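You operate a simulated robot arm through the tools that you are given. There is no shell and no other tool.

The job below is to be done with a simulated robot arm. You get a single attempt, and the scene is never put back.

TASK
Zero the counter and wind 2 metres on to the orange spindle's core.
Fine: reel and core stay on the winder, the green knob at GRIP, the black arm swung over to the core.
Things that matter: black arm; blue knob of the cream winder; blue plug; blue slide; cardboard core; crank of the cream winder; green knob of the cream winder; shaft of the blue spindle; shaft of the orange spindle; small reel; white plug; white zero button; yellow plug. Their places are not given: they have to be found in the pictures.

It is judged by the outcome, as a careful person would: the job done as asked, and still so three seconds after it is handed in. It fails if anything else is knocked over, pushed out of place, dropped, spilled or broken.

THE ROBOT
A 7-joint arm with a two-finger parallel gripper, fixed in place. Base frame: the origin is on the floor under the middle of its stand, x ahead of it, y to its left, z up. Lengths are in mm, angles in degrees, forces in N, time in s.
It reaches about 1247 mm from its shoulder. Its first joint turns from -132.0 to 132.0 degrees. Payload 3.91 kg.
The TCP is the grasp point between the finger pads, 30 mm short of the fingertips. In the tool frame z runs along the fingers and y along their closing line. Largest opening 110 mm; finger width 20, thickness 10; the body of the gripper, 48 by 112 mm, starts 55 mm behind the TCP.
Orientation is told as [roll, pitch, yaw] about the base's x, y, z axes, in that order, counted from this pose: with the fingers straight down and closing along the base's y, the tool's x points along the base's -x, its y along +y and its z along -z.

THE INTERFACE
- The arm moves only by the tool jog_arm. Its argument "motion" is a list of rows, each an object (a shift or turn left out is 0, a gripper value left out holds the last) with "dr": the turn, a rotation vector about the tool's x, y, z in units of 180 degrees (1.0 is 180 degrees), a list of three; "xyz": the shift along the tool's x, y, z in units of 200 mm (1.0 is 200 mm), a list of three; "claw": the opening in per cent of the stroke, from 0 (shut) to 100 (fully open). In form: [{"dr": [ax, ay, az], "xyz": [x, y, z], "claw": claw}, ...]. A call has 1 to 20 rows; each row is the pose to reach, as a shift and turn from the pose commanded when the call began, along the tool's axes at that moment. A call with a number of a shift or a turn outside -1 to 1 is refused whole. Each row takes 0.2 s and may step no farther than 50 mm and 8.6 degrees from the row before; otherwise, or with a gripper value out of range, the whole call is refused. Where a pose cannot be reached the arm comes as near as it can. A force on the tool above 40 N (or 10 N above the force at the start of the call, whichever is more), or a blocked arm, ends the call early, and 0.2 s more pass. The fingers move at their own pace (about 108 mm/s each) and stop on an object; they squeeze with about 26 N. The grip force told is the motor's: it shows also when the fingers shut on nothing. Time passes only in rows, and 0.2 s behind the last, so rows that repeat a pose let the fingers close. It gives the time, the measured TCP pose, the force on the tool (base axes), the opening and the grip force at its end, in the units of the frame above (readings bear some noise), with the torque about the TCP (base axes, N m) and any sound that the robot's microphone picked up.
- Cameras (640 x 400 px; columns grow to the right, rows downward): "scene" is fixed at [51.4, 648.6, 1438.7]; the picture's right is [-0.30, -0.95, 0.00], its down [-0.50, 0.16, -0.85] and it looks along [0.81, -0.26, -0.52] (base axes); focal length 321 px, centre (320, 200). "wrist" rides on the gripper at [72, 17, -103] in the tool frame; the picture's right is [-0.23, 0.97, 0.00], its down [-0.76, -0.18, -0.62] and it looks along [-0.61, -0.14, 0.78] (tool axes); focal length 222 px, centre (320, 200).
- grab_frame(camera): a new picture of that camera. It takes no simulated time.
- pixel_to_xyz(camera, pixels): there is no depth. For up to 12 entries [column, row, z] of the newest picture of that camera ("zoom" is the newest enlarged one), the place [x, y] in the base frame at which the ray of that pixel passes the height z, good to about 3 mm. It takes no simulated time.
- enlarge(camera, box): a new picture of the part [left, top, right, bottom] of that camera's present view, enlarged. It takes no simulated time.
- sign_off(): hands the job in; it is judged then, once.

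Leave the gripper open and the arm clear of the work at the hand-in unless told otherwise.

The tools are called after "Request:" by a JSON object that holds its "op" and its "data". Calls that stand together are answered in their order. jog_arm: Moves the arm, as the interface text tells. Its arguments: {"type":"object","properties":{"motion":{"type":"array","items":{"type":"object","properties":{"dr":{"type":"array","items":{"type":"number"}},"xyz":{"type":"array","items":{"type":"number"}},"claw":{"type":"number"}}}}},"required":["motion"]} The other tools are called the same way: grab_frame (camera) takes a picture; pixel_to_xyz (camera, pixels) gives the place at which the rays of pixels pass given heights; enlarge (camera, box) takes an enlarged picture of a part of a camera's view; sign_off () hands the job in.

At the start:

```text
time_s: 0.0
tool_pos: [316.1, 391.7, 1221.8]
tcp_rot: [0.0, 0.1, 0.0]
contact_force: [0.1, 0.6, -0.3]
moment: [-0.01, -0.03, -0.03]
finger_gap: 109.9
grip_force: 0.1
```

scene: 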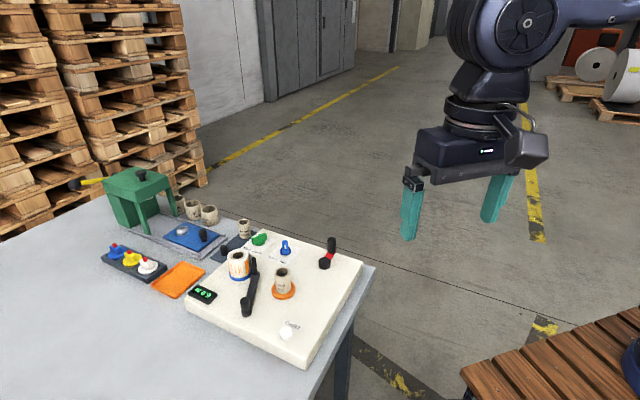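
wrist: 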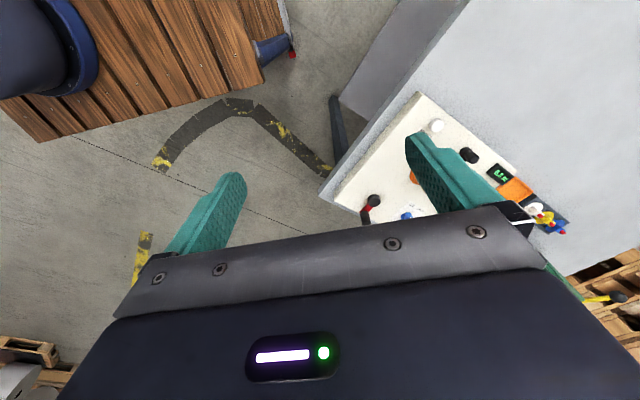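

I see the cream winder on the table near the middle of the scene picture (columns 185-365, rows 225-370). I will enlarge it to read the details first.

Request:
{"op": "enlarge", "data": {"camera": "scene", "box": [180, 215, 380, 340]}}

Request:
{"op": "enlarge", "data": {"camera": "scene", "box": [60, 160, 260, 285]}}

Request:
{"op": "enlarge", "data": {"camera": "scene", "box": [180, 270, 380, 395]}}

```text
3.20 times, centred on (280, 278) of scene
```

zoom: 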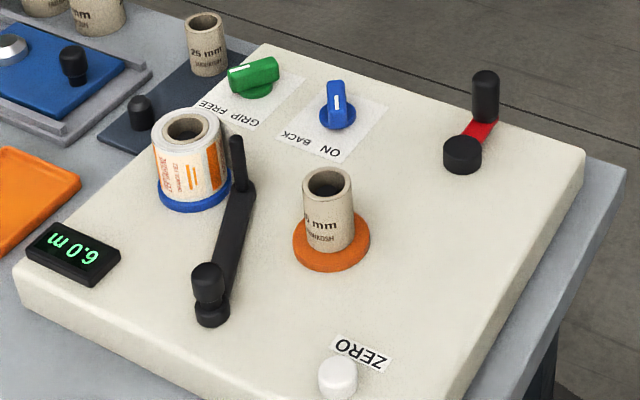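

```text
3.20 times, centred on (160, 222) of scene
```

zoom: 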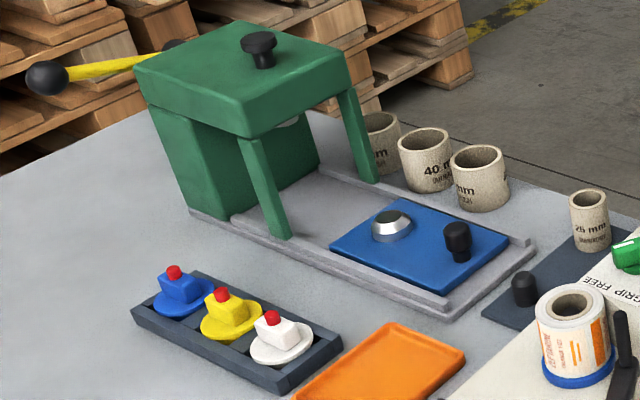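

```text
3.20 times, centred on (280, 332) of scene
```

zoom: 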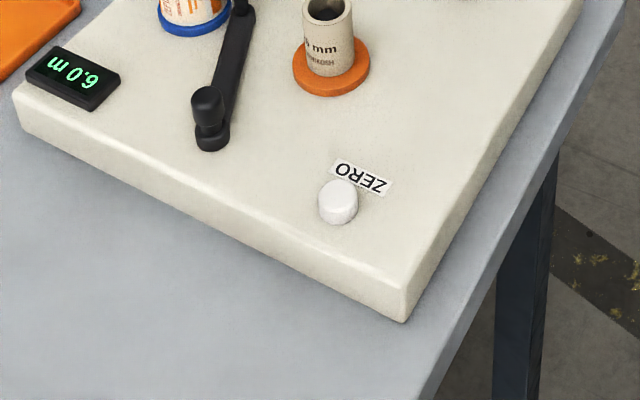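

The counter shows "6.0 m" upside down, and the green and blue knobs have labels. I will zoom further into the knobs, the crank and the black arm, and take the wrist picture close up for triangulation.

Request:
{"op": "enlarge", "data": {"camera": "scene", "box": [235, 225, 315, 275]}}

Request:
{"op": "enlarge", "data": {"camera": "scene", "box": [220, 245, 300, 320]}}

Request:
{"op": "enlarge", "data": {"camera": "wrist", "box": [320, 80, 580, 242]}}

Request:
{"op": "enlarge", "data": {"camera": "scene", "box": [300, 225, 380, 275]}}

```text
8.00 times, centred on (275, 250) of scene
```

zoom: 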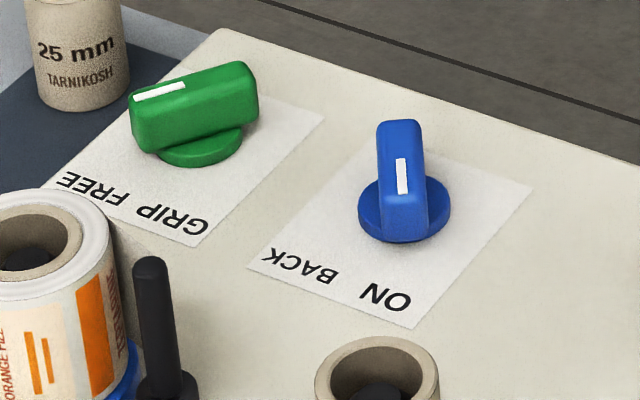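

```text
5.33 times, centred on (260, 282) of scene
```

zoom: 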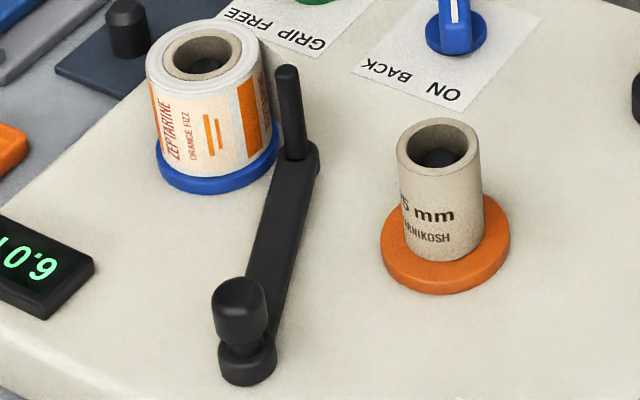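

```text
2.46 times, centred on (450, 161) of wrist
```

zoom: 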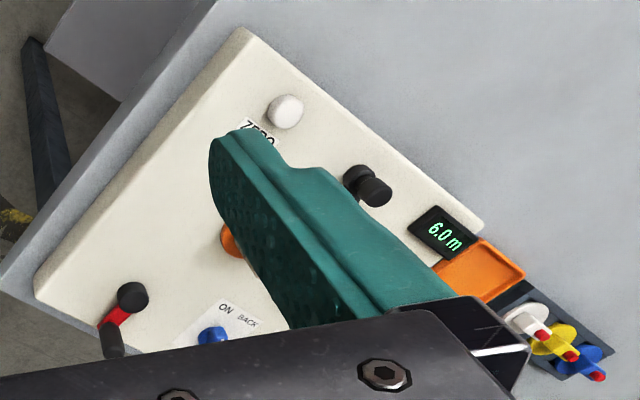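

```text
8.00 times, centred on (340, 250) of scene
```

zoom: 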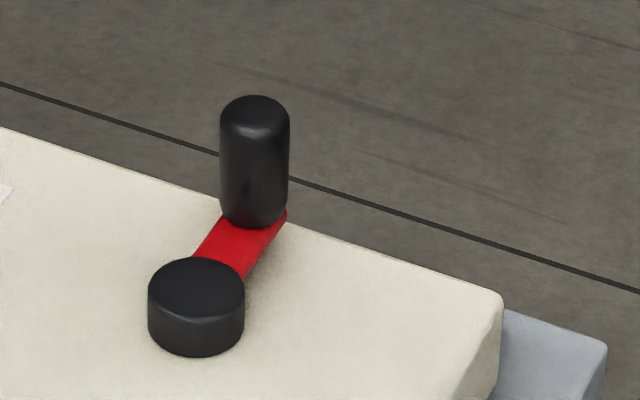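

The green knob's white mark points toward FREE, the blue knob seems to be between. To find the heights I will intersect scene rays and wrist rays: zero button at scene (286,332) and wrist (436,125); crank hub scene (324,263), wrist (374,201); winder corner scene (306,363).

Request:
{"op": "pixel_to_xyz", "data": {"camera": "scene", "pixels": [[285.5, 332, 700], [285.5, 332, 800], [285.5, 332, 900], [324.5, 261, 700], [324.5, 261, 800], [324.5, 261, 900]]}}

Request:
{"op": "pixel_to_xyz", "data": {"camera": "wrist", "pixels": [[436, 125, 700], [436, 125, 800], [436, 125, 900], [374, 200, 700], [374, 200, 800], [374, 200, 900]]}}

```text
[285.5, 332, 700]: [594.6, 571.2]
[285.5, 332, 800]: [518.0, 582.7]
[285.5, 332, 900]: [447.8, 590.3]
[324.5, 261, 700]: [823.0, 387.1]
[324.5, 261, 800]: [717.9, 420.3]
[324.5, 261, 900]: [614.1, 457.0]
```

```text
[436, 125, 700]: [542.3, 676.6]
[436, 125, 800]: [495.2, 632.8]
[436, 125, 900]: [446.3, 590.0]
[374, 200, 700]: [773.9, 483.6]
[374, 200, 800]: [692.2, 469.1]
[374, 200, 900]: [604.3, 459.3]
```

The zero button is at about (447, 590, 900) and the crank hub at about (610, 458, 903). I will compute the rough layout at a height of 885, then move the arm sideways high up for an unobstructed wrist look.

Request:
{"op": "pixel_to_xyz", "data": {"camera": "scene", "pixels": [[286, 337, 885], [306, 370, 870], [363, 265, 885], [188, 300, 885], [262, 230, 885], [283, 291, 890], [241, 277, 890], [247, 312, 890], [255, 274, 890], [285, 252, 890], [260, 244, 890], [325, 268, 885]]}}

Request:
{"op": "jog_arm", "data": {"motion": [{"xyz": [0, 0.2, 0]}, {"xyz": [0, 0.4, 0]}, {"xyz": [0, 0.6, 0]}, {"xyz": [0, 0.8, 0]}, {"xyz": [0, 0.8, 0]}]}}

Request:
{"op": "grab_frame", "data": {"camera": "wrist"}}

Request:
{"op": "grab_frame", "data": {"camera": "scene"}}

```text
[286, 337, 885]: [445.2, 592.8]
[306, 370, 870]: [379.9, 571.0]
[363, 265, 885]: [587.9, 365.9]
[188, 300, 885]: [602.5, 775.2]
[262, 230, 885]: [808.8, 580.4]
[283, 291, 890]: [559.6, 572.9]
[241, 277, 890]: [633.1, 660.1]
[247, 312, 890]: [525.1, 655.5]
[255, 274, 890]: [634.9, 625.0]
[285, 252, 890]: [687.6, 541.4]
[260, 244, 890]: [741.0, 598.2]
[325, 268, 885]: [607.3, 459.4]
```

```text
time_s: 1.2
tool_pos: [316.2, 551.8, 1222.2]
tcp_rot: [0.0, 0.0, 0.0]
contact_force: [0.2, 0.1, 1.0]
moment: [-0.01, 0.01, 0.0]
finger_gap: 110.1
grip_force: 0.0
```

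```text
taken
```

wrist: 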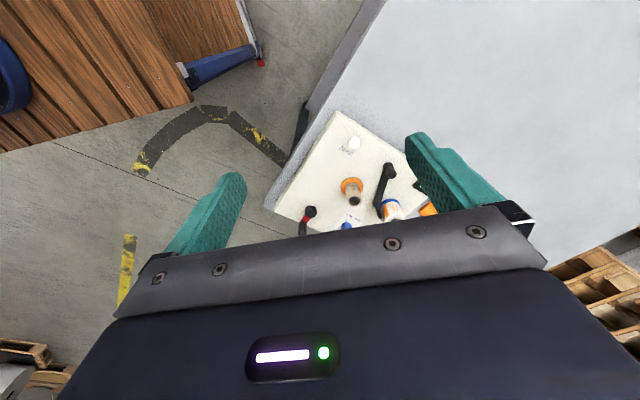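

```text
taken
```

scene: 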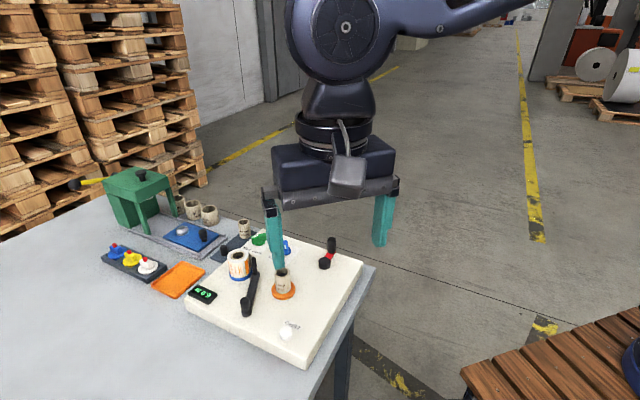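

The winder is now seen between the fingers in the wrist picture, with the rows below 230 hidden by the gripper body. I will move forward and down a bit so that the knobs, reel and arm show clearly.

Request:
{"op": "jog_arm", "data": {"motion": [{"xyz": [-0.2, 0.05, 0.07]}, {"xyz": [-0.4, 0.1, 0.14]}, {"xyz": [-0.6, 0.15, 0.21]}, {"xyz": [-0.8, 0.2, 0.28]}, {"xyz": [-0.95, 0.25, 0.3]}, {"xyz": [-0.95, 0.25, 0.3]}]}}

Request:
{"op": "grab_frame", "data": {"camera": "wrist"}}

Request:
{"op": "grab_frame", "data": {"camera": "scene"}}

```text
time_s: 2.6
tool_pos: [506.5, 601.8, 1161.1]
tcp_rot: [0.0, 0.0, 0.0]
contact_force: [-0.2, 0.1, 0.9]
moment: [0.01, -0.01, 0.02]
finger_gap: 109.7
grip_force: 0.1
```

```text
taken
```

wrist: 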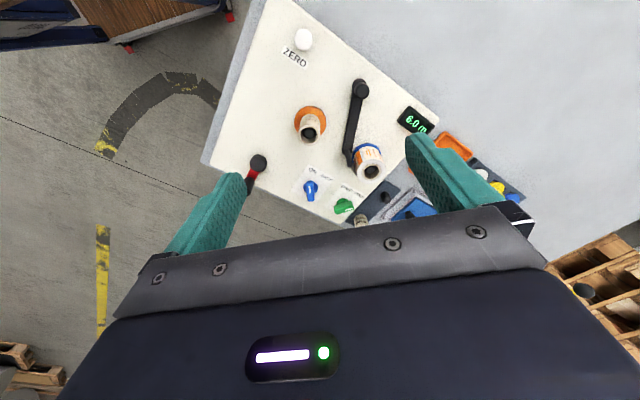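

```text
taken
```

scene: 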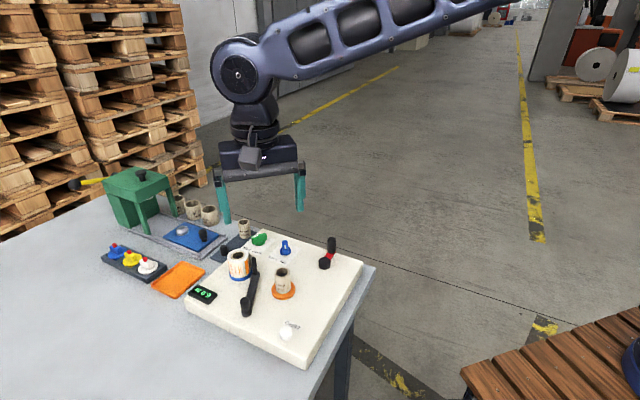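

Now the whole winder is visible in the wrist view. I will enlarge it there in sections.

Request:
{"op": "enlarge", "data": {"camera": "wrist", "box": [280, 60, 440, 160]}}

Request:
{"op": "enlarge", "data": {"camera": "wrist", "box": [280, 130, 440, 230]}}

Request:
{"op": "enlarge", "data": {"camera": "wrist", "box": [200, 130, 360, 230]}}

Request:
{"op": "enlarge", "data": {"camera": "wrist", "box": [190, 0, 450, 162]}}

```text
4.00 times, centred on (360, 110) of wrist
```

zoom: 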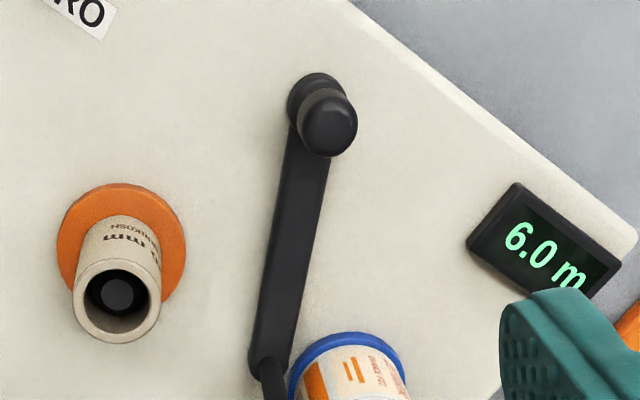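

```text
4.00 times, centred on (360, 180) of wrist
```

zoom: 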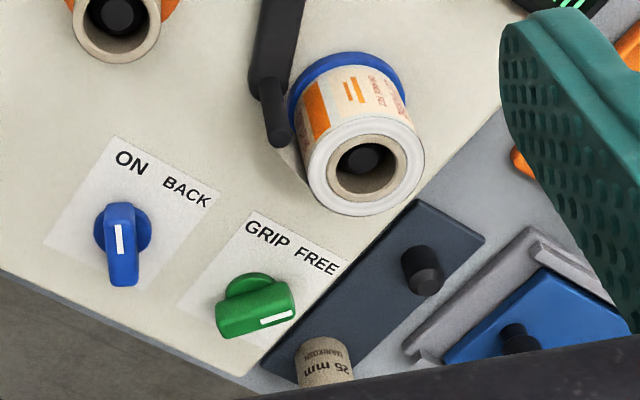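

```text
4.00 times, centred on (280, 180) of wrist
```

zoom: 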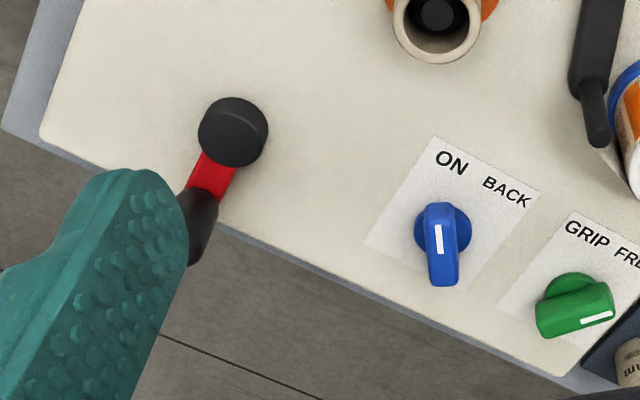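

```text
2.46 times, centred on (320, 81) of wrist
```

zoom: 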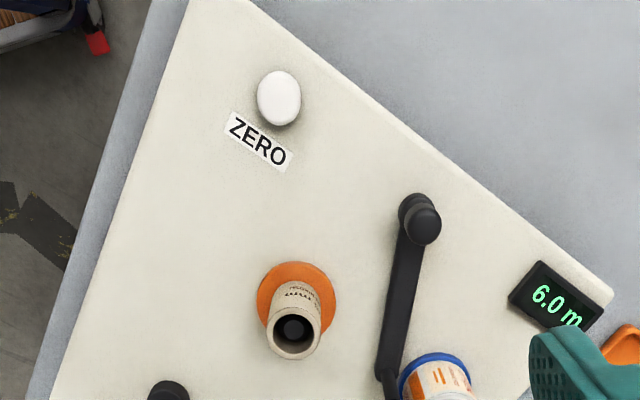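

The black arm has a low disc with a knob on it at the counter side and a tall pin near the reel. I will find their places by intersecting both cameras' rays: core top wrist (309,134)/scene (282.5,271.7), arm knob top wrist (362.5,92)/scene (245,299), pin top wrist (350,163)/scene (253.8,257.6), reel top wrist (371.8,170)/scene (238,254).

Request:
{"op": "pixel_to_xyz", "data": {"camera": "scene", "pixels": [[282.5, 271.7, 900], [282.5, 271.7, 950], [245, 298, 900], [245, 298, 950], [253.8, 257.6, 900], [253.8, 257.6, 950], [238, 254, 900], [238, 254, 950], [260, 238, 900], [260, 238, 950], [286, 244, 900], [286, 244, 950]]}}

Request:
{"op": "pixel_to_xyz", "data": {"camera": "wrist", "pixels": [[309, 133.8, 900], [309, 133.8, 950], [362.5, 92, 900], [362.5, 92, 950], [350, 163.2, 900], [350, 163.2, 950], [371.8, 170, 900], [371.8, 170, 950], [342, 209, 900], [342, 209, 950], [311, 193, 900], [311, 193, 950]]}}

Request:
{"op": "enlarge", "data": {"camera": "wrist", "box": [330, 140, 410, 190]}}

Request:
{"op": "enlarge", "data": {"camera": "wrist", "box": [340, 70, 390, 102]}}

```text
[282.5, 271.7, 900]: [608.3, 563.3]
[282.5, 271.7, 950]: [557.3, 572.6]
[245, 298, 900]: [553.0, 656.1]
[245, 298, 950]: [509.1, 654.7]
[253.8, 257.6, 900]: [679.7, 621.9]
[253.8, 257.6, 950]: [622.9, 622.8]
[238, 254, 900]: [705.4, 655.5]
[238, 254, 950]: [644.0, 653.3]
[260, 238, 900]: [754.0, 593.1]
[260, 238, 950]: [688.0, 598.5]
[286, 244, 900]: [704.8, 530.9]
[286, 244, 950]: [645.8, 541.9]
```

```text
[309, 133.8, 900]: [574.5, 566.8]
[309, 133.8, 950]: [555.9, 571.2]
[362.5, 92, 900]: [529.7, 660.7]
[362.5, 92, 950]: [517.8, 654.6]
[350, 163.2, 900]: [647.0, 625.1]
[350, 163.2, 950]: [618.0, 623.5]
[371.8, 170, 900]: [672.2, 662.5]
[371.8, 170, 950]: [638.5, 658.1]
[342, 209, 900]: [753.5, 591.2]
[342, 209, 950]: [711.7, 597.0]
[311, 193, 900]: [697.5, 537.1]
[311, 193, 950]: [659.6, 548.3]
```

```text
8.00 times, centred on (370, 165) of wrist
```

zoom: 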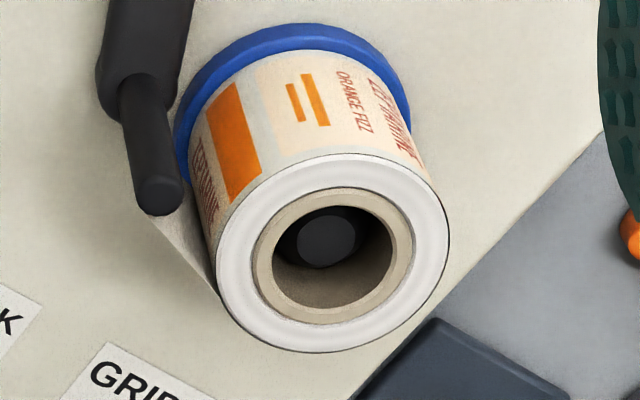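

```text
12.50 times, centred on (365, 86) of wrist
```

zoom: 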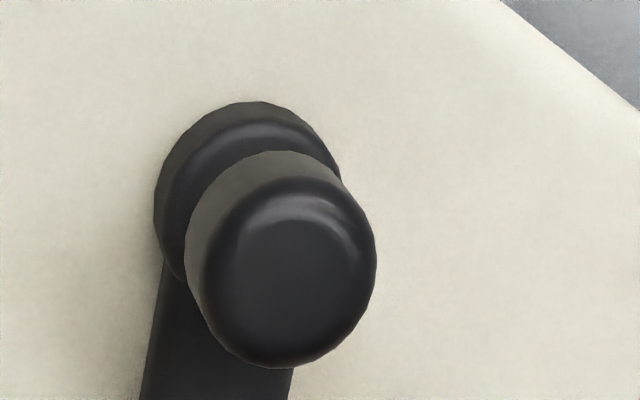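

Triangulated: core top about (556, 572, 952), arm knob (521, 656, 936), pin top (613, 623, 959), reel top (632, 657, 960), green knob near (752, 592, 900). The film runs from the reel to the pin, so the arm must pivot at its knob end. Green points at FREE. I will move closer over the two knobs to measure them.

Request:
{"op": "jog_arm", "data": {"motion": [{"xyz": [-0.2, 0, 0.1]}, {"xyz": [-0.4, -0.03, 0.2]}, {"xyz": [-0.6, -0.06, 0.3]}, {"xyz": [-0.8, -0.09, 0.4]}, {"xyz": [-0.95, -0.11, 0.5]}, {"xyz": [-0.95, -0.11, 0.5]}]}}

Request:
{"op": "grab_frame", "data": {"camera": "wrist"}}

Request:
{"op": "grab_frame", "data": {"camera": "scene"}}

```text
time_s: 4.0
tool_pos: [697.3, 577.9, 1061.3]
tcp_rot: [0.0, 0.0, 0.1]
contact_force: [-0.4, 0.6, 0.6]
moment: [0.0, 0.02, 0.0]
finger_gap: 110.0
grip_force: 0.1
```

```text
taken
```

wrist: 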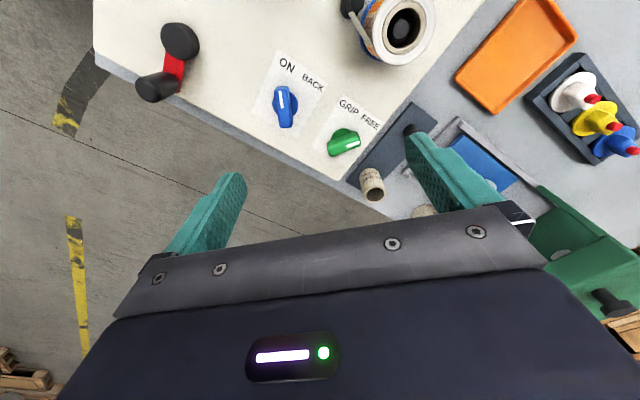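

```text
taken
```

scene: 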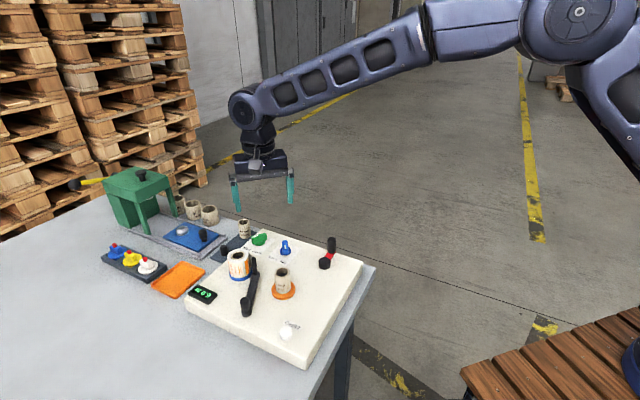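

The knobs and crank are well in view: blue knob near wrist (284,107), green near (343,142), crank hub (179,40), handle (158,87). Enlarging both.

Request:
{"op": "enlarge", "data": {"camera": "wrist", "box": [255, 50, 395, 170]}}

Request:
{"op": "enlarge", "data": {"camera": "wrist", "box": [120, 0, 240, 110]}}

Request:
{"op": "enlarge", "data": {"camera": "wrist", "box": [320, 0, 460, 90]}}

```text
3.33 times, centred on (325, 110) of wrist
```

zoom: 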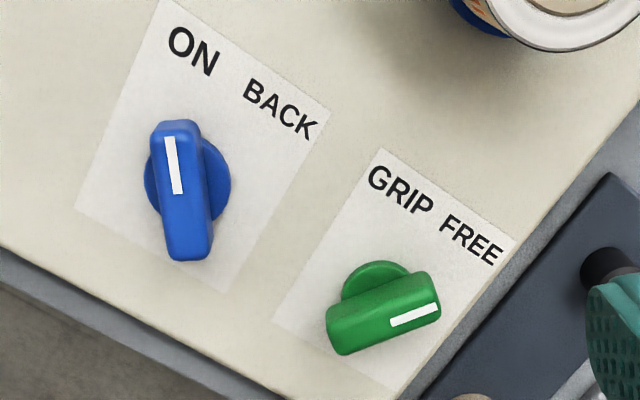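

```text
3.64 times, centred on (180, 55) of wrist
```

zoom: 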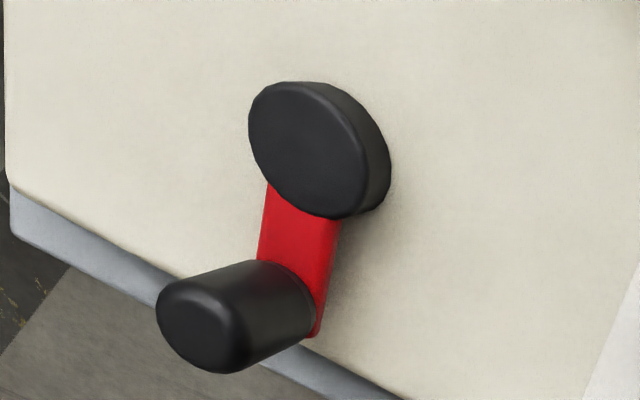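

```text
4.44 times, centred on (390, 45) of wrist
```

zoom: 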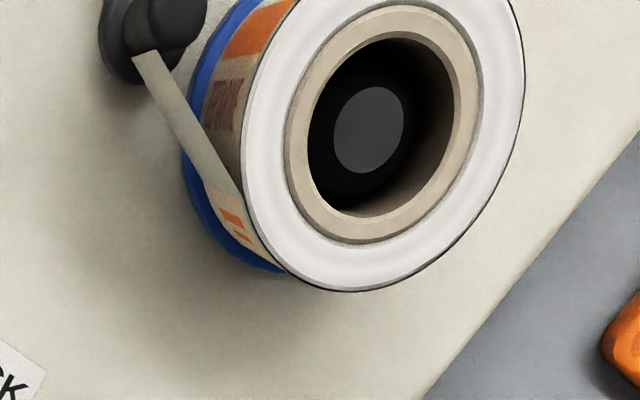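

The ribbon clearly runs from the reel to the pin, so the pin end carries the film. Blue's mark points to ON, green's to FREE. I will compute base positions: plate height from the ON/BACK card corner (scene (266.2,258.1), wrist (327.4,82.4)), plus knob marks and labels.

Request:
{"op": "pixel_to_xyz", "data": {"camera": "scene", "pixels": [[266.2, 258.1, 870], [266.2, 258.1, 900], [301.5, 248.8, 870], [301.5, 248.8, 900]]}}

Request:
{"op": "pixel_to_xyz", "data": {"camera": "wrist", "pixels": [[327.4, 82.4, 870], [327.4, 82.4, 900], [252.4, 111.5, 870], [252.4, 111.5, 900], [279.4, 91.4, 910], [282.4, 107.9, 910], [346.3, 146.9, 910], [360.4, 142.4, 910], [285.4, 105.5, 885], [342.4, 137, 885]]}}

```text
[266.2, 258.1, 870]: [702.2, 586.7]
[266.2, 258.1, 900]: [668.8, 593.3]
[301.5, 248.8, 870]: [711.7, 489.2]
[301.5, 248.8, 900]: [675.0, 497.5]
```

```text
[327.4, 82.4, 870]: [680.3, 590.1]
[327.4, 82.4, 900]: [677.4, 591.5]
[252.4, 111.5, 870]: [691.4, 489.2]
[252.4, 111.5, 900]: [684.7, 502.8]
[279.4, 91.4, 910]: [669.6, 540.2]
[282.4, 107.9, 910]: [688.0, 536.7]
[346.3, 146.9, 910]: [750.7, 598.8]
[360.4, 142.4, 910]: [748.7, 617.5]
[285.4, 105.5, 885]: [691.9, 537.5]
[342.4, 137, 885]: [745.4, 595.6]
```

The plate top comes to about z = 891. Next I triangulate the knobs' tops using the white marks: blue scene (285.25,247) / wrist (280.9,99.6), green scene (254.75,236.4) / wrist (353.3,144.6).

Request:
{"op": "pixel_to_xyz", "data": {"camera": "scene", "pixels": [[285.25, 247, 900], [285.25, 247, 930], [254.75, 236.4, 900], [254.75, 236.4, 930], [331.5, 239.5, 930], [331.5, 239.5, 960], [324.6, 259.5, 900], [324.6, 259.5, 930]]}}

Request:
{"op": "pixel_to_xyz", "data": {"camera": "wrist", "pixels": [[280.9, 99.6, 900], [280.9, 99.6, 930], [353.3, 144.6, 900], [353.3, 144.6, 930], [147, 87.5, 930], [147, 87.5, 960], [177, 40.5, 900], [177, 40.5, 930]]}}

```text
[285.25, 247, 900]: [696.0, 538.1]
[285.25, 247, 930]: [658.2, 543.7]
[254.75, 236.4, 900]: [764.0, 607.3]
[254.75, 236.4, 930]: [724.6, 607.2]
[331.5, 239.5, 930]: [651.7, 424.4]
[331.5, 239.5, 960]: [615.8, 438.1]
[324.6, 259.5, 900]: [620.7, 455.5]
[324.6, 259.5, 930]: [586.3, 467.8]
```

```text
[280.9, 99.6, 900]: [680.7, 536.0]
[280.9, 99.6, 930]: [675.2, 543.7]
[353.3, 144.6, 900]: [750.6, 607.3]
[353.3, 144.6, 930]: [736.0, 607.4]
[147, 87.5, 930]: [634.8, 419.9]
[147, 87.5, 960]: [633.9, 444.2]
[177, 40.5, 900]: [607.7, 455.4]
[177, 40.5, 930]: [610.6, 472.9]
```

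Blue mark sits at about (678, 540, 914) pointing to about 169° (ON); green mark at about (743, 607, 916) pointing along +y (FREE), bar centre near (745, 597). Crank handle top is near (634, 431, 944), hub (609, 460, 910). Next: turn the gripper by -84° of yaw, narrow it to 45 mm and stand above the green knob at z = 1000.

Request:
{"op": "jog_arm", "data": {"motion": [{"dr": [0, 0, 0.0467], "xyz": [-0.024, 0.01, 0.03], "claw": 41}, {"dr": [0, 0, 0.0934], "xyz": [-0.048, 0.02, 0.06]}, {"dr": [0, 0, 0.14], "xyz": [-0.072, 0.03, 0.09]}, {"dr": [0, 0, 0.1867], "xyz": [-0.096, 0.04, 0.12]}, {"dr": [0, 0, 0.2334], "xyz": [-0.12, 0.05, 0.15]}, {"dr": [0, 0, 0.28], "xyz": [-0.144, 0.06, 0.18]}, {"dr": [0, 0, 0.3267], "xyz": [-0.168, 0.07, 0.21]}, {"dr": [0, 0, 0.3734], "xyz": [-0.192, 0.08, 0.24]}, {"dr": [0, 0, 0.42], "xyz": [-0.216, 0.09, 0.27]}, {"dr": [0, 0, 0.4667], "xyz": [-0.2385, 0.0955, 0.3]}, {"dr": [0, 0, 0.4667], "xyz": [-0.2385, 0.0955, 0.3]}]}}

Request:
{"op": "grab_frame", "data": {"camera": "wrist"}}

Request:
{"op": "grab_frame", "data": {"camera": "scene"}}

```text
time_s: 6.4
tool_pos: [744.9, 597.7, 1000.7]
tcp_rot: [0.1, 0.0, -84.0]
contact_force: [-0.5, 0.1, 0.5]
moment: [-0.03, -0.02, 0.02]
finger_gap: 45.1
grip_force: 0.0
```

```text
taken
```

wrist: 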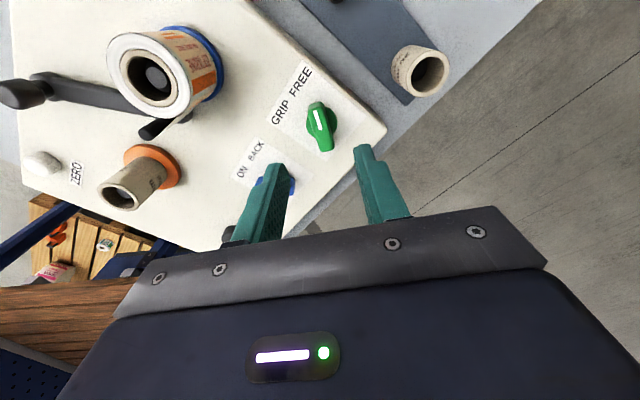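

```text
taken
```

scene: 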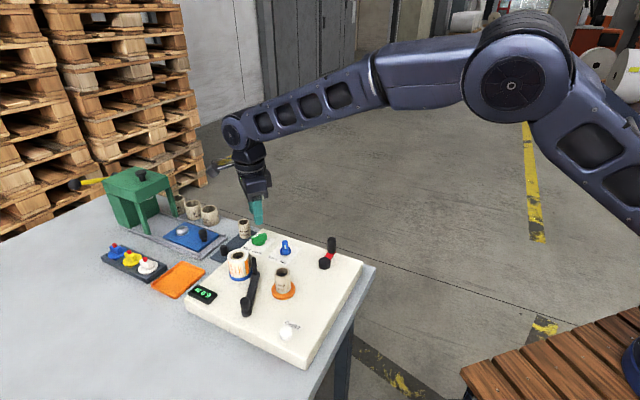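

The green knob is now seen near wrist (321,127). The point straight under the TCP at z = 916 should project to about (320,132). I will enlarge to check alignment.

Request:
{"op": "enlarge", "data": {"camera": "wrist", "box": [280, 90, 376, 150]}}

Request:
{"op": "pixel_to_xyz", "data": {"camera": "wrist", "pixels": [[320, 132.5, 916], [320, 132.5, 916], [319, 112, 916], [322, 128, 916]]}}

```text
6.67 times, centred on (328, 120) of wrist
```

zoom: 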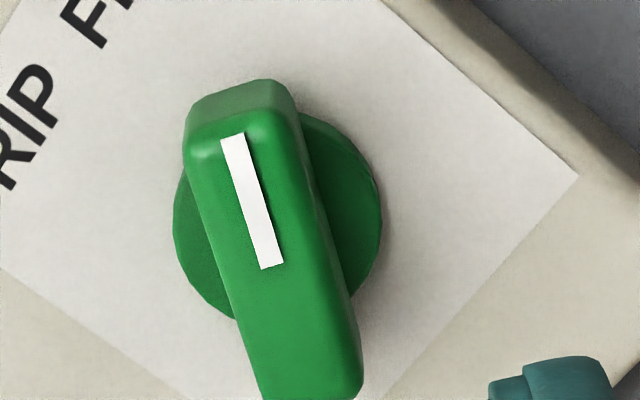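

```text
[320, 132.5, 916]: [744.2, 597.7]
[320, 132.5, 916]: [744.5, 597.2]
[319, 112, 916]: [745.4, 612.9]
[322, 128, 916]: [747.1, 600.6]
```

The bar centre lies about 1.5 mm off in tool y and 0.4-1 mm in tool x, and the bar is at about 99°, so a +3° yaw correction is needed. I will go down to TCP z = 934 (tips at 904, bar top 916) still open.

Request:
{"op": "jog_arm", "data": {"motion": [{"dr": [0, 0, -0.0167], "xyz": [0.004, 0.006, 0.1]}, {"dr": [0, 0, -0.0167], "xyz": [0.004, 0.006, 0.2]}, {"dr": [0, 0, -0.0167], "xyz": [0.004, 0.006, 0.28]}, {"dr": [0, 0, -0.0167], "xyz": [0.004, 0.006, 0.333]}, {"dr": [0, 0, -0.0167], "xyz": [0.004, 0.006, 0.333]}]}}

Request:
{"op": "grab_frame", "data": {"camera": "wrist"}}

Request:
{"op": "enlarge", "data": {"camera": "scene", "box": [230, 210, 310, 260]}}

```text
time_s: 7.6
tool_pos: [744.8, 599.6, 934.9]
tcp_rot: [0.0, 0.0, -81.1]
contact_force: [1.2, 0.0, 0.1]
moment: [0.01, 0.01, 0.0]
finger_gap: 45.1
grip_force: 0.1
```

```text
taken
```

wrist: 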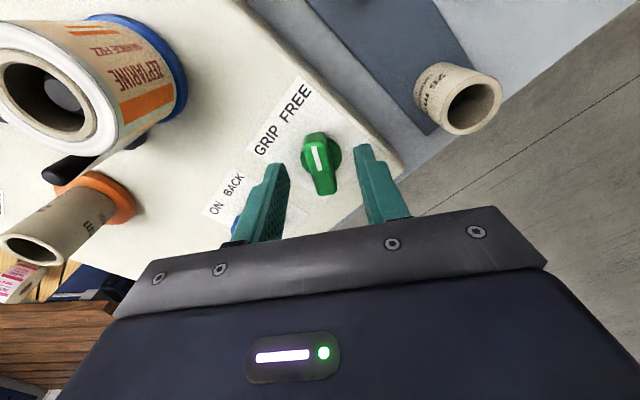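

```text
8.00 times, centred on (270, 235) of scene
```

zoom: 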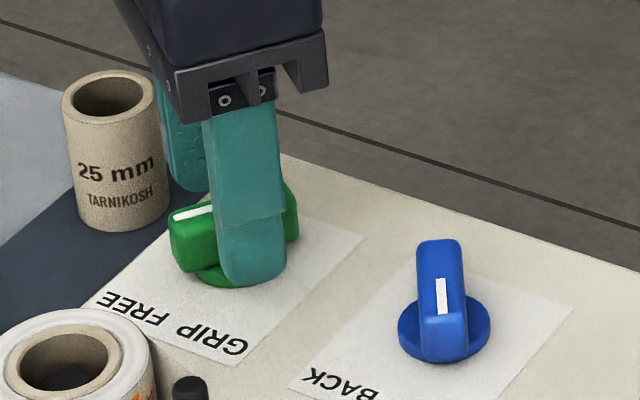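

The bar lies between the fingers with no contact. Now I close on it.

Request:
{"op": "jog_arm", "data": {"motion": [{"claw": 0}, {"claw": 0}, {"claw": 0}]}}

Request:
{"op": "grab_frame", "data": {"camera": "wrist"}}

```text
time_s: 8.4
tool_pos: [746.5, 599.7, 934.3]
tcp_rot: [-0.1, 0.1, -81.0]
contact_force: [5.2, 1.9, -1.1]
moment: [0.17, -0.09, 0.86]
finger_gap: 14.9
grip_force: 44.9
```

```text
taken
```

wrist: 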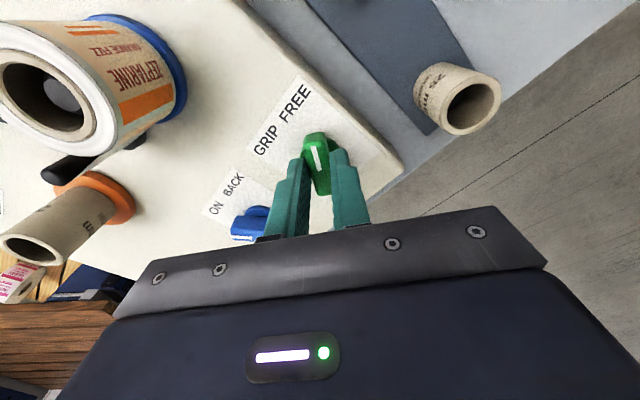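

Gripped at 14.9 mm. Now I rotate the knob counter-clockwise (as seen from above) by 68° in small steps, toward GRIP.

Request:
{"op": "jog_arm", "data": {"motion": [{"dr": [0, 0, -0.038], "xyz": [0, 0.006, 0]}, {"dr": [0, 0, -0.076], "xyz": [0, 0.006, 0]}, {"dr": [0, 0, -0.114], "xyz": [0, 0.006, 0]}, {"dr": [0, 0, -0.152], "xyz": [0, 0.006, 0]}, {"dr": [0, 0, -0.19], "xyz": [0, 0.006, 0]}, {"dr": [0, 0, -0.228], "xyz": [0, 0.006, 0]}, {"dr": [0, 0, -0.266], "xyz": [0, 0.006, 0]}, {"dr": [0, 0, -0.304], "xyz": [0, 0.006, 0]}, {"dr": [0, 0, -0.342], "xyz": [0, 0.006, 0]}, {"dr": [0, 0, -0.378], "xyz": [0, 0.006, 0]}]}}

Request:
{"op": "grab_frame", "data": {"camera": "wrist"}}

Request:
{"op": "enlarge", "data": {"camera": "scene", "box": [230, 210, 310, 260]}}

```text
time_s: 9.8
tool_pos: [743.3, 598.7, 935.6]
tcp_rot: [-0.1, 0.1, -40.5]
contact_force: [-9.0, -10.6, 9.7]
moment: [-0.37, 0.11, -0.01]
finger_gap: 15.2
grip_force: 45.4
stopped in row 7: the force on the tool passed its limit at 41 N (the readings are from after the stop); the commanded pose is now the measured one
```

```text
taken
```

wrist: 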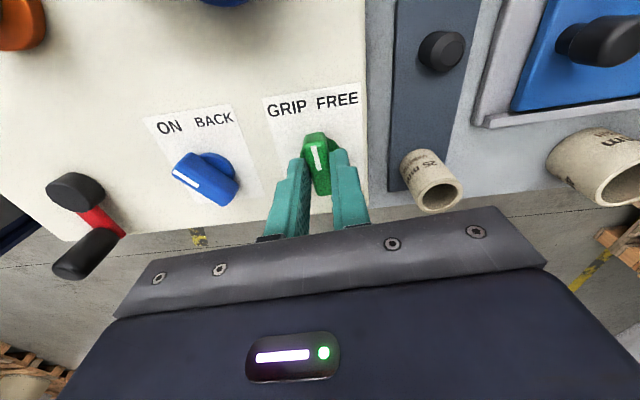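

```text
8.00 times, centred on (270, 235) of scene
```

zoom: 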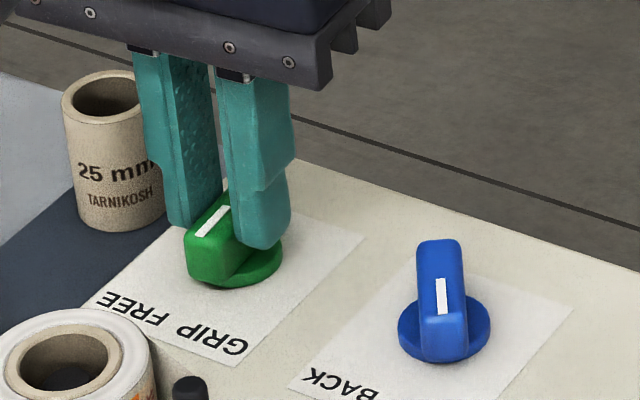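

The force limit stopped it halfway (yaw -40.5°, knob about halfway between). The rotation centre was slightly off; the readings suggest the knob axis near (747, 596.5). I will open a bit, recentre there, and close again.

Request:
{"op": "jog_arm", "data": {"motion": [{"claw": 30}, {"claw": 30}, {"claw": 30, "xyz": [-0.0188, 0.0049, 0.005]}, {"claw": 30, "xyz": [-0.0188, 0.0049, 0.005]}]}}

Request:
{"op": "enlarge", "data": {"camera": "wrist", "box": [256, 110, 384, 210]}}

```text
time_s: 10.8
tool_pos: [748.8, 597.3, 933.9]
tcp_rot: [-0.3, 0.0, -40.5]
contact_force: [0.9, -0.5, 0.2]
moment: [-0.01, 0.0, -0.01]
finger_gap: 32.9
grip_force: 0.1
```

```text
4.00 times, centred on (320, 160) of wrist
```

zoom: 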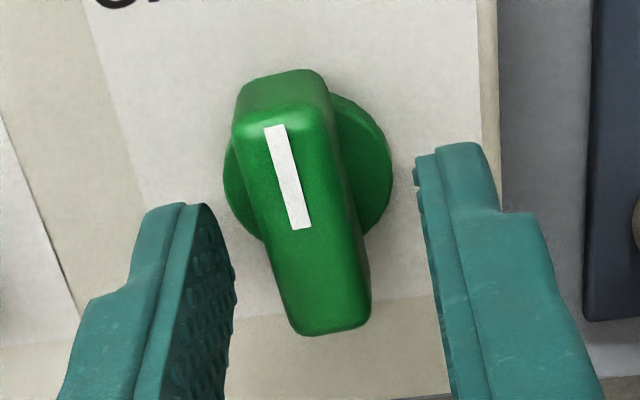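

The readings wander by about 1-2 mm. Combining both views and the grip data, the knob axis lies about +1.5 mm in tool x and -1.3 mm in tool y from the TCP, and the bar is 2° off. I shift by that, close, and rest.

Request:
{"op": "jog_arm", "data": {"motion": [{"dr": [0, 0, 0.011], "xyz": [0.0075, -0.0065, 0]}, {"dr": [0, 0, 0.011], "xyz": [0.0075, -0.0065, 0]}, {"dr": [0, 0, 0.011], "xyz": [0.0075, -0.0065, 0], "claw": 0}, {"dr": [0, 0, 0.011], "xyz": [0.0075, -0.0065, 0], "claw": 0}, {"dr": [0, 0, 0.011], "xyz": [0.0075, -0.0065, 0], "claw": 0}]}}

```text
time_s: 12.0
tool_pos: [746.7, 597.2, 933.8]
tcp_rot: [-0.1, 0.1, -42.6]
contact_force: [-2.8, -5.4, -0.5]
moment: [0.01, 0.01, 0.0]
finger_gap: 14.9
grip_force: 44.8
```

Closed with about 6 N of side force along -tool y; I shift the command 1 mm that way while rotating another 30°.

Request:
{"op": "jog_arm", "data": {"motion": [{"dr": [0, 0, 0], "xyz": [0, -0.005, 0]}, {"dr": [0, 0, -0.028], "xyz": [0, -0.005, 0]}, {"dr": [0, 0, -0.056], "xyz": [0, -0.005, 0]}, {"dr": [0, 0, -0.084], "xyz": [0, -0.005, 0]}, {"dr": [0, 0, -0.112], "xyz": [0, -0.005, 0]}, {"dr": [0, 0, -0.14], "xyz": [0, -0.005, 0]}, {"dr": [0, 0, -0.168], "xyz": [0, -0.005, 0]}]}}

Request:
{"op": "grab_frame", "data": {"camera": "wrist"}}

Request:
{"op": "enlarge", "data": {"camera": "scene", "box": [230, 210, 310, 260]}}

```text
time_s: 13.6
tool_pos: [746.0, 598.1, 933.0]
tcp_rot: [-0.2, 0.1, -12.2]
contact_force: [15.5, 17.3, -3.0]
moment: [0.48, -0.95, 0.04]
finger_gap: 14.9
grip_force: 45.0
```

```text
taken
```

wrist: 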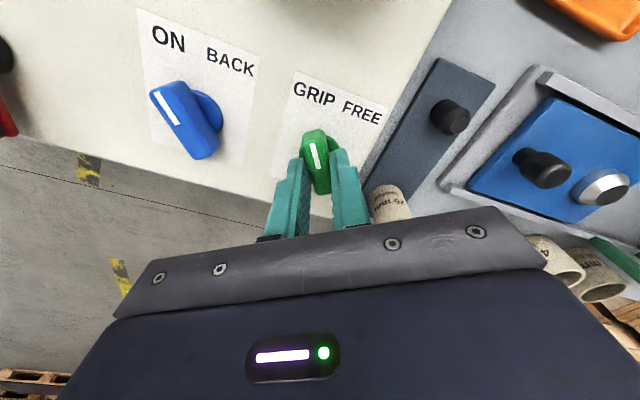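

```text
8.00 times, centred on (270, 235) of scene
```

zoom: 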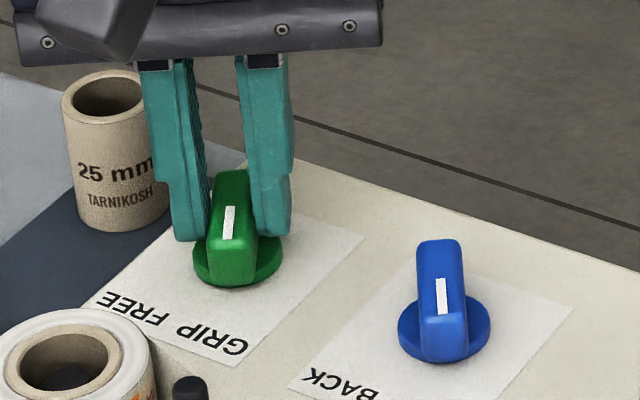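

The knob now sits near the GRIP side; I compare its angle with the blue knob (at ON) in an enlarged wrist picture.

Request:
{"op": "enlarge", "data": {"camera": "wrist", "box": [140, 60, 360, 200]}}

```text
2.86 times, centred on (250, 130) of wrist
```

zoom: 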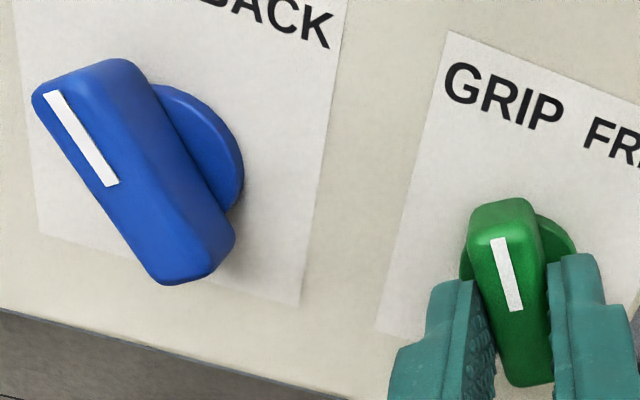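

Green's mark (about 169°) is now parallel to blue's (about 169-171°). I nudge 4° further to make sure it is seated against its stop, easing the side force.

Request:
{"op": "jog_arm", "data": {"motion": [{"dr": [0, 0, 0], "xyz": [-0.004, 0.008, 0]}, {"dr": [0, 0, -0.011], "xyz": [-0.0057, 0.009, 0]}, {"dr": [0, 0, -0.022], "xyz": [-0.0057, 0.009, 0]}, {"dr": [0, 0, -0.022], "xyz": [-0.0057, 0.009, 0]}]}}

Request:
{"op": "enlarge", "data": {"camera": "wrist", "box": [140, 60, 360, 200]}}

```text
time_s: 14.6
tool_pos: [746.8, 598.6, 933.9]
tcp_rot: [-0.2, 0.1, -8.3]
contact_force: [-13.3, -16.4, -0.3]
moment: [0.09, 0.91, -1.04]
finger_gap: 15.1
grip_force: 44.5
```

```text
2.86 times, centred on (250, 130) of wrist
```

zoom: 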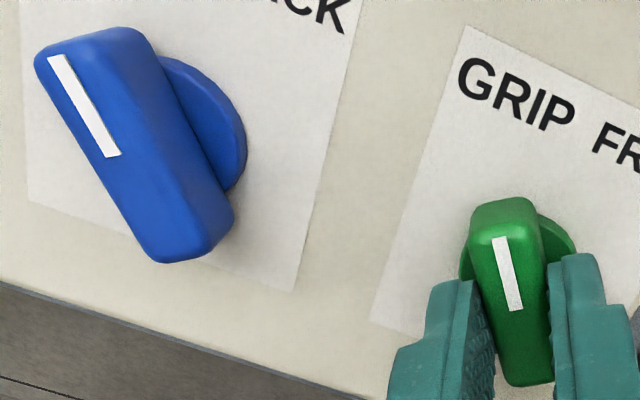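

The torque is now -1.0 N m, so the knob rests on its stop at GRIP. I open and lift straight up, then check it.

Request:
{"op": "jog_arm", "data": {"motion": [{"claw": 41}, {"claw": 41}, {"xyz": [0, 0, -0.15], "claw": 41}, {"xyz": [0, 0, -0.35], "claw": 41}, {"xyz": [0, 0, -0.5], "claw": 41}, {"xyz": [0, 0, -0.5], "claw": 41}]}}

Request:
{"op": "grab_frame", "data": {"camera": "wrist"}}

Request:
{"op": "enlarge", "data": {"camera": "scene", "box": [235, 225, 315, 275]}}

```text
time_s: 16.0
tool_pos: [747.8, 599.8, 1034.2]
tcp_rot: [-0.1, 0.1, -8.3]
contact_force: [-0.1, 0.8, -0.6]
moment: [0.03, -0.01, -0.01]
finger_gap: 45.0
grip_force: 0.1
```

```text
taken
```

wrist: 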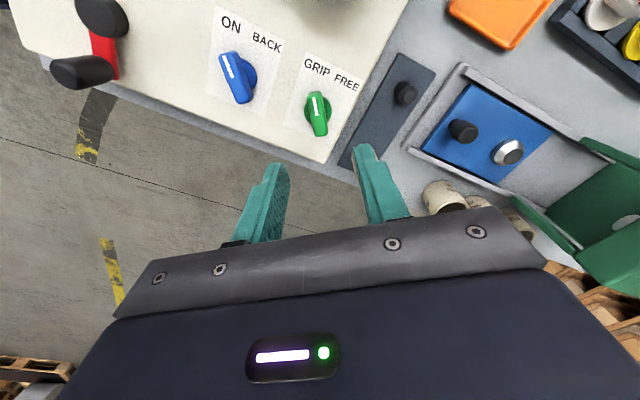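

```text
8.00 times, centred on (275, 250) of scene
```

zoom: 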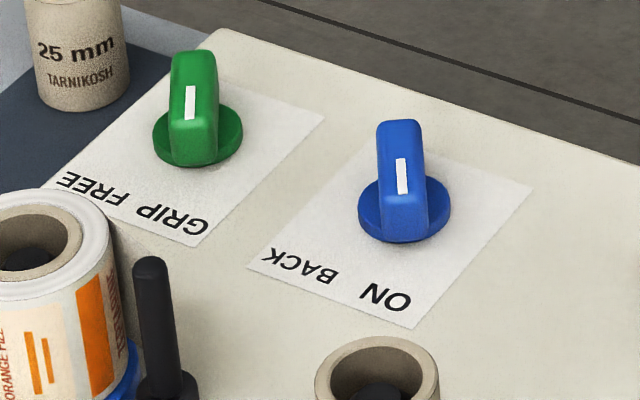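

Green is at GRIP and blue at ON, parallel. Next I go over the black arm's pin (about (613, 623)), high at z = 1040 with yaw +50°, and narrow the look there.

Request:
{"op": "jog_arm", "data": {"motion": [{"dr": [0, 0, -0.046], "xyz": [0.0977, 0.0025, -0.03]}, {"dr": [0, 0, -0.092], "xyz": [0.1953, 0.005, -0.03]}, {"dr": [0, 0, -0.138], "xyz": [0.293, 0.0075, -0.03]}, {"dr": [0, 0, -0.184], "xyz": [0.3907, 0.01, -0.03]}, {"dr": [0, 0, -0.23], "xyz": [0.4883, 0.0125, -0.03]}, {"dr": [0, 0, -0.277], "xyz": [0.586, 0.015, -0.03]}, {"dr": [0, 0, -0.324], "xyz": [0.6837, 0.0175, -0.03]}, {"dr": [0, 0, -0.324], "xyz": [0.6837, 0.0175, -0.03]}]}}

Request:
{"op": "grab_frame", "data": {"camera": "wrist"}}

Request:
{"op": "enlarge", "data": {"camera": "scene", "box": [220, 235, 300, 320]}}

```text
time_s: 17.8
tool_pos: [612.8, 621.8, 1037.6]
tcp_rot: [0.1, 0.3, 50.1]
contact_force: [-0.1, -1.1, 0.5]
moment: [0.01, -0.02, 0.04]
finger_gap: 45.1
grip_force: 0.0
```

```text
taken
```

wrist: 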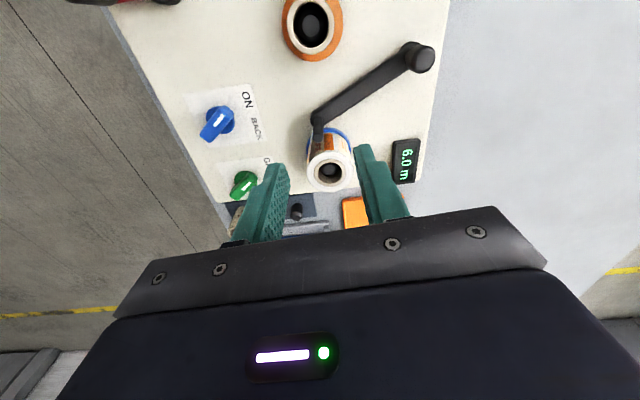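

```text
4.71 times, centred on (260, 278) of scene
```

zoom: 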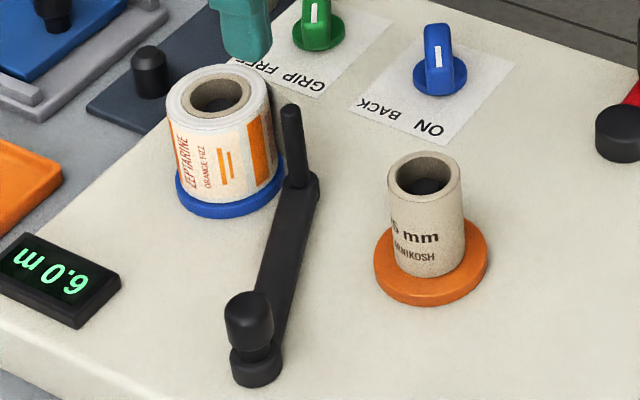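

The pin appears near wrist (318,125); I enlarge to align it (the point under the TCP at z = 959 projects to (320,135)).

Request:
{"op": "enlarge", "data": {"camera": "wrist", "box": [280, 95, 376, 155]}}

Request:
{"op": "enlarge", "data": {"camera": "wrist", "box": [260, 0, 460, 125]}}

```text
6.67 times, centred on (328, 125) of wrist
```

zoom: 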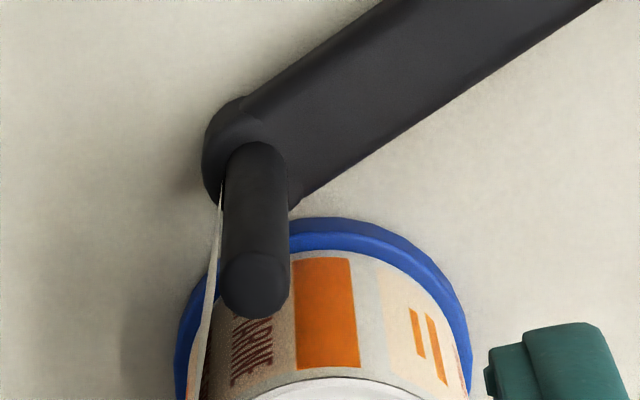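

```text
3.20 times, centred on (360, 62) of wrist
```

zoom: 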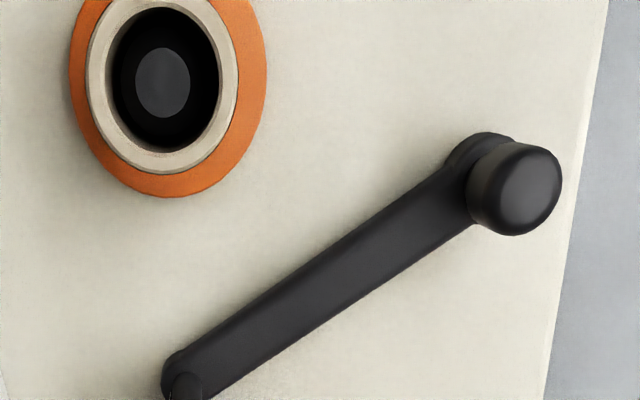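

Pin top is about (-2.9, -1.6) mm off in tool x, y, i.e. near (615, 623); the pivot under the knob is near (523, 655.5), so the radius is 98 mm. I shift over the pin, narrow to 30 mm and go down to TCP z = 948.

Request:
{"op": "jog_arm", "data": {"motion": [{"xyz": [-0.0145, -0.008, 0.05], "claw": 27}, {"xyz": [-0.0145, -0.008, 0.15], "claw": 27}, {"xyz": [-0.0145, -0.008, 0.25], "claw": 27}, {"xyz": [-0.0145, -0.008, 0.35], "claw": 27}, {"xyz": [-0.0145, -0.008, 0.448], "claw": 27}, {"xyz": [-0.0145, -0.008, 0.448], "claw": 27}]}}

Request:
{"op": "grab_frame", "data": {"camera": "wrist"}}

Request:
{"op": "enlarge", "data": {"camera": "scene", "box": [220, 235, 300, 320]}}

```text
time_s: 19.2
tool_pos: [615.7, 622.6, 948.6]
tcp_rot: [0.0, 0.2, 49.9]
contact_force: [-0.1, -0.5, 0.3]
moment: [-0.01, 0.03, 0.01]
finger_gap: 29.8
grip_force: 0.1
```

```text
taken
```

wrist: 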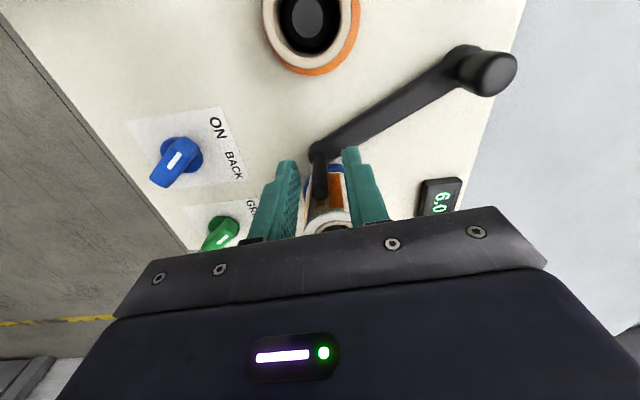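

```text
4.71 times, centred on (260, 278) of scene
```

zoom: 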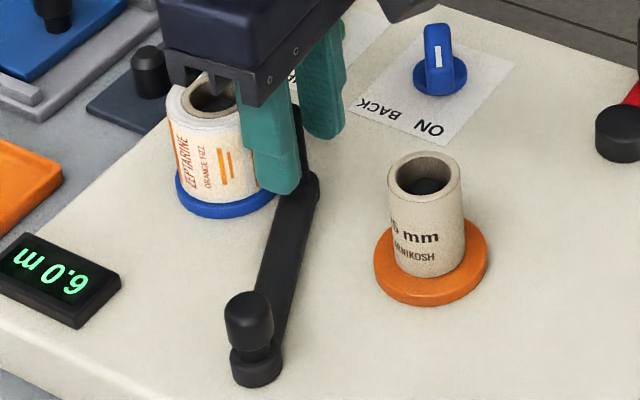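

The pin stands between the fingers, no contact. Closing on it now.

Request:
{"op": "jog_arm", "data": {"motion": [{"claw": 0}, {"claw": 0}, {"claw": 0}]}}

Request:
{"op": "enlarge", "data": {"camera": "wrist", "box": [240, 110, 400, 210]}}

```text
time_s: 20.0
tool_pos: [616.2, 621.9, 950.7]
tcp_rot: [0.0, 0.2, 50.0]
contact_force: [0.7, -0.3, -0.3]
moment: [-0.02, 0.0, 0.0]
finger_gap: 0.0
grip_force: 25.6
```

```text
4.00 times, centred on (320, 160) of wrist
```

zoom: 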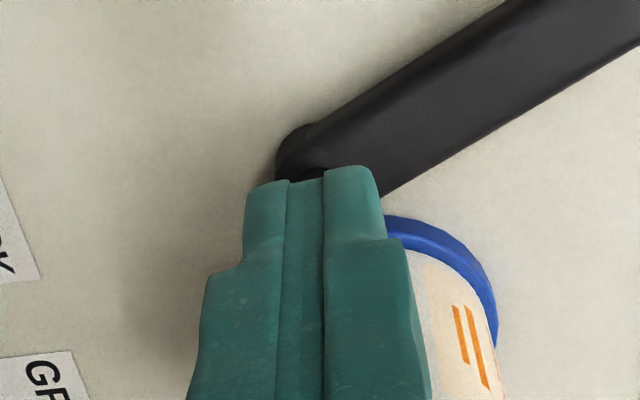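

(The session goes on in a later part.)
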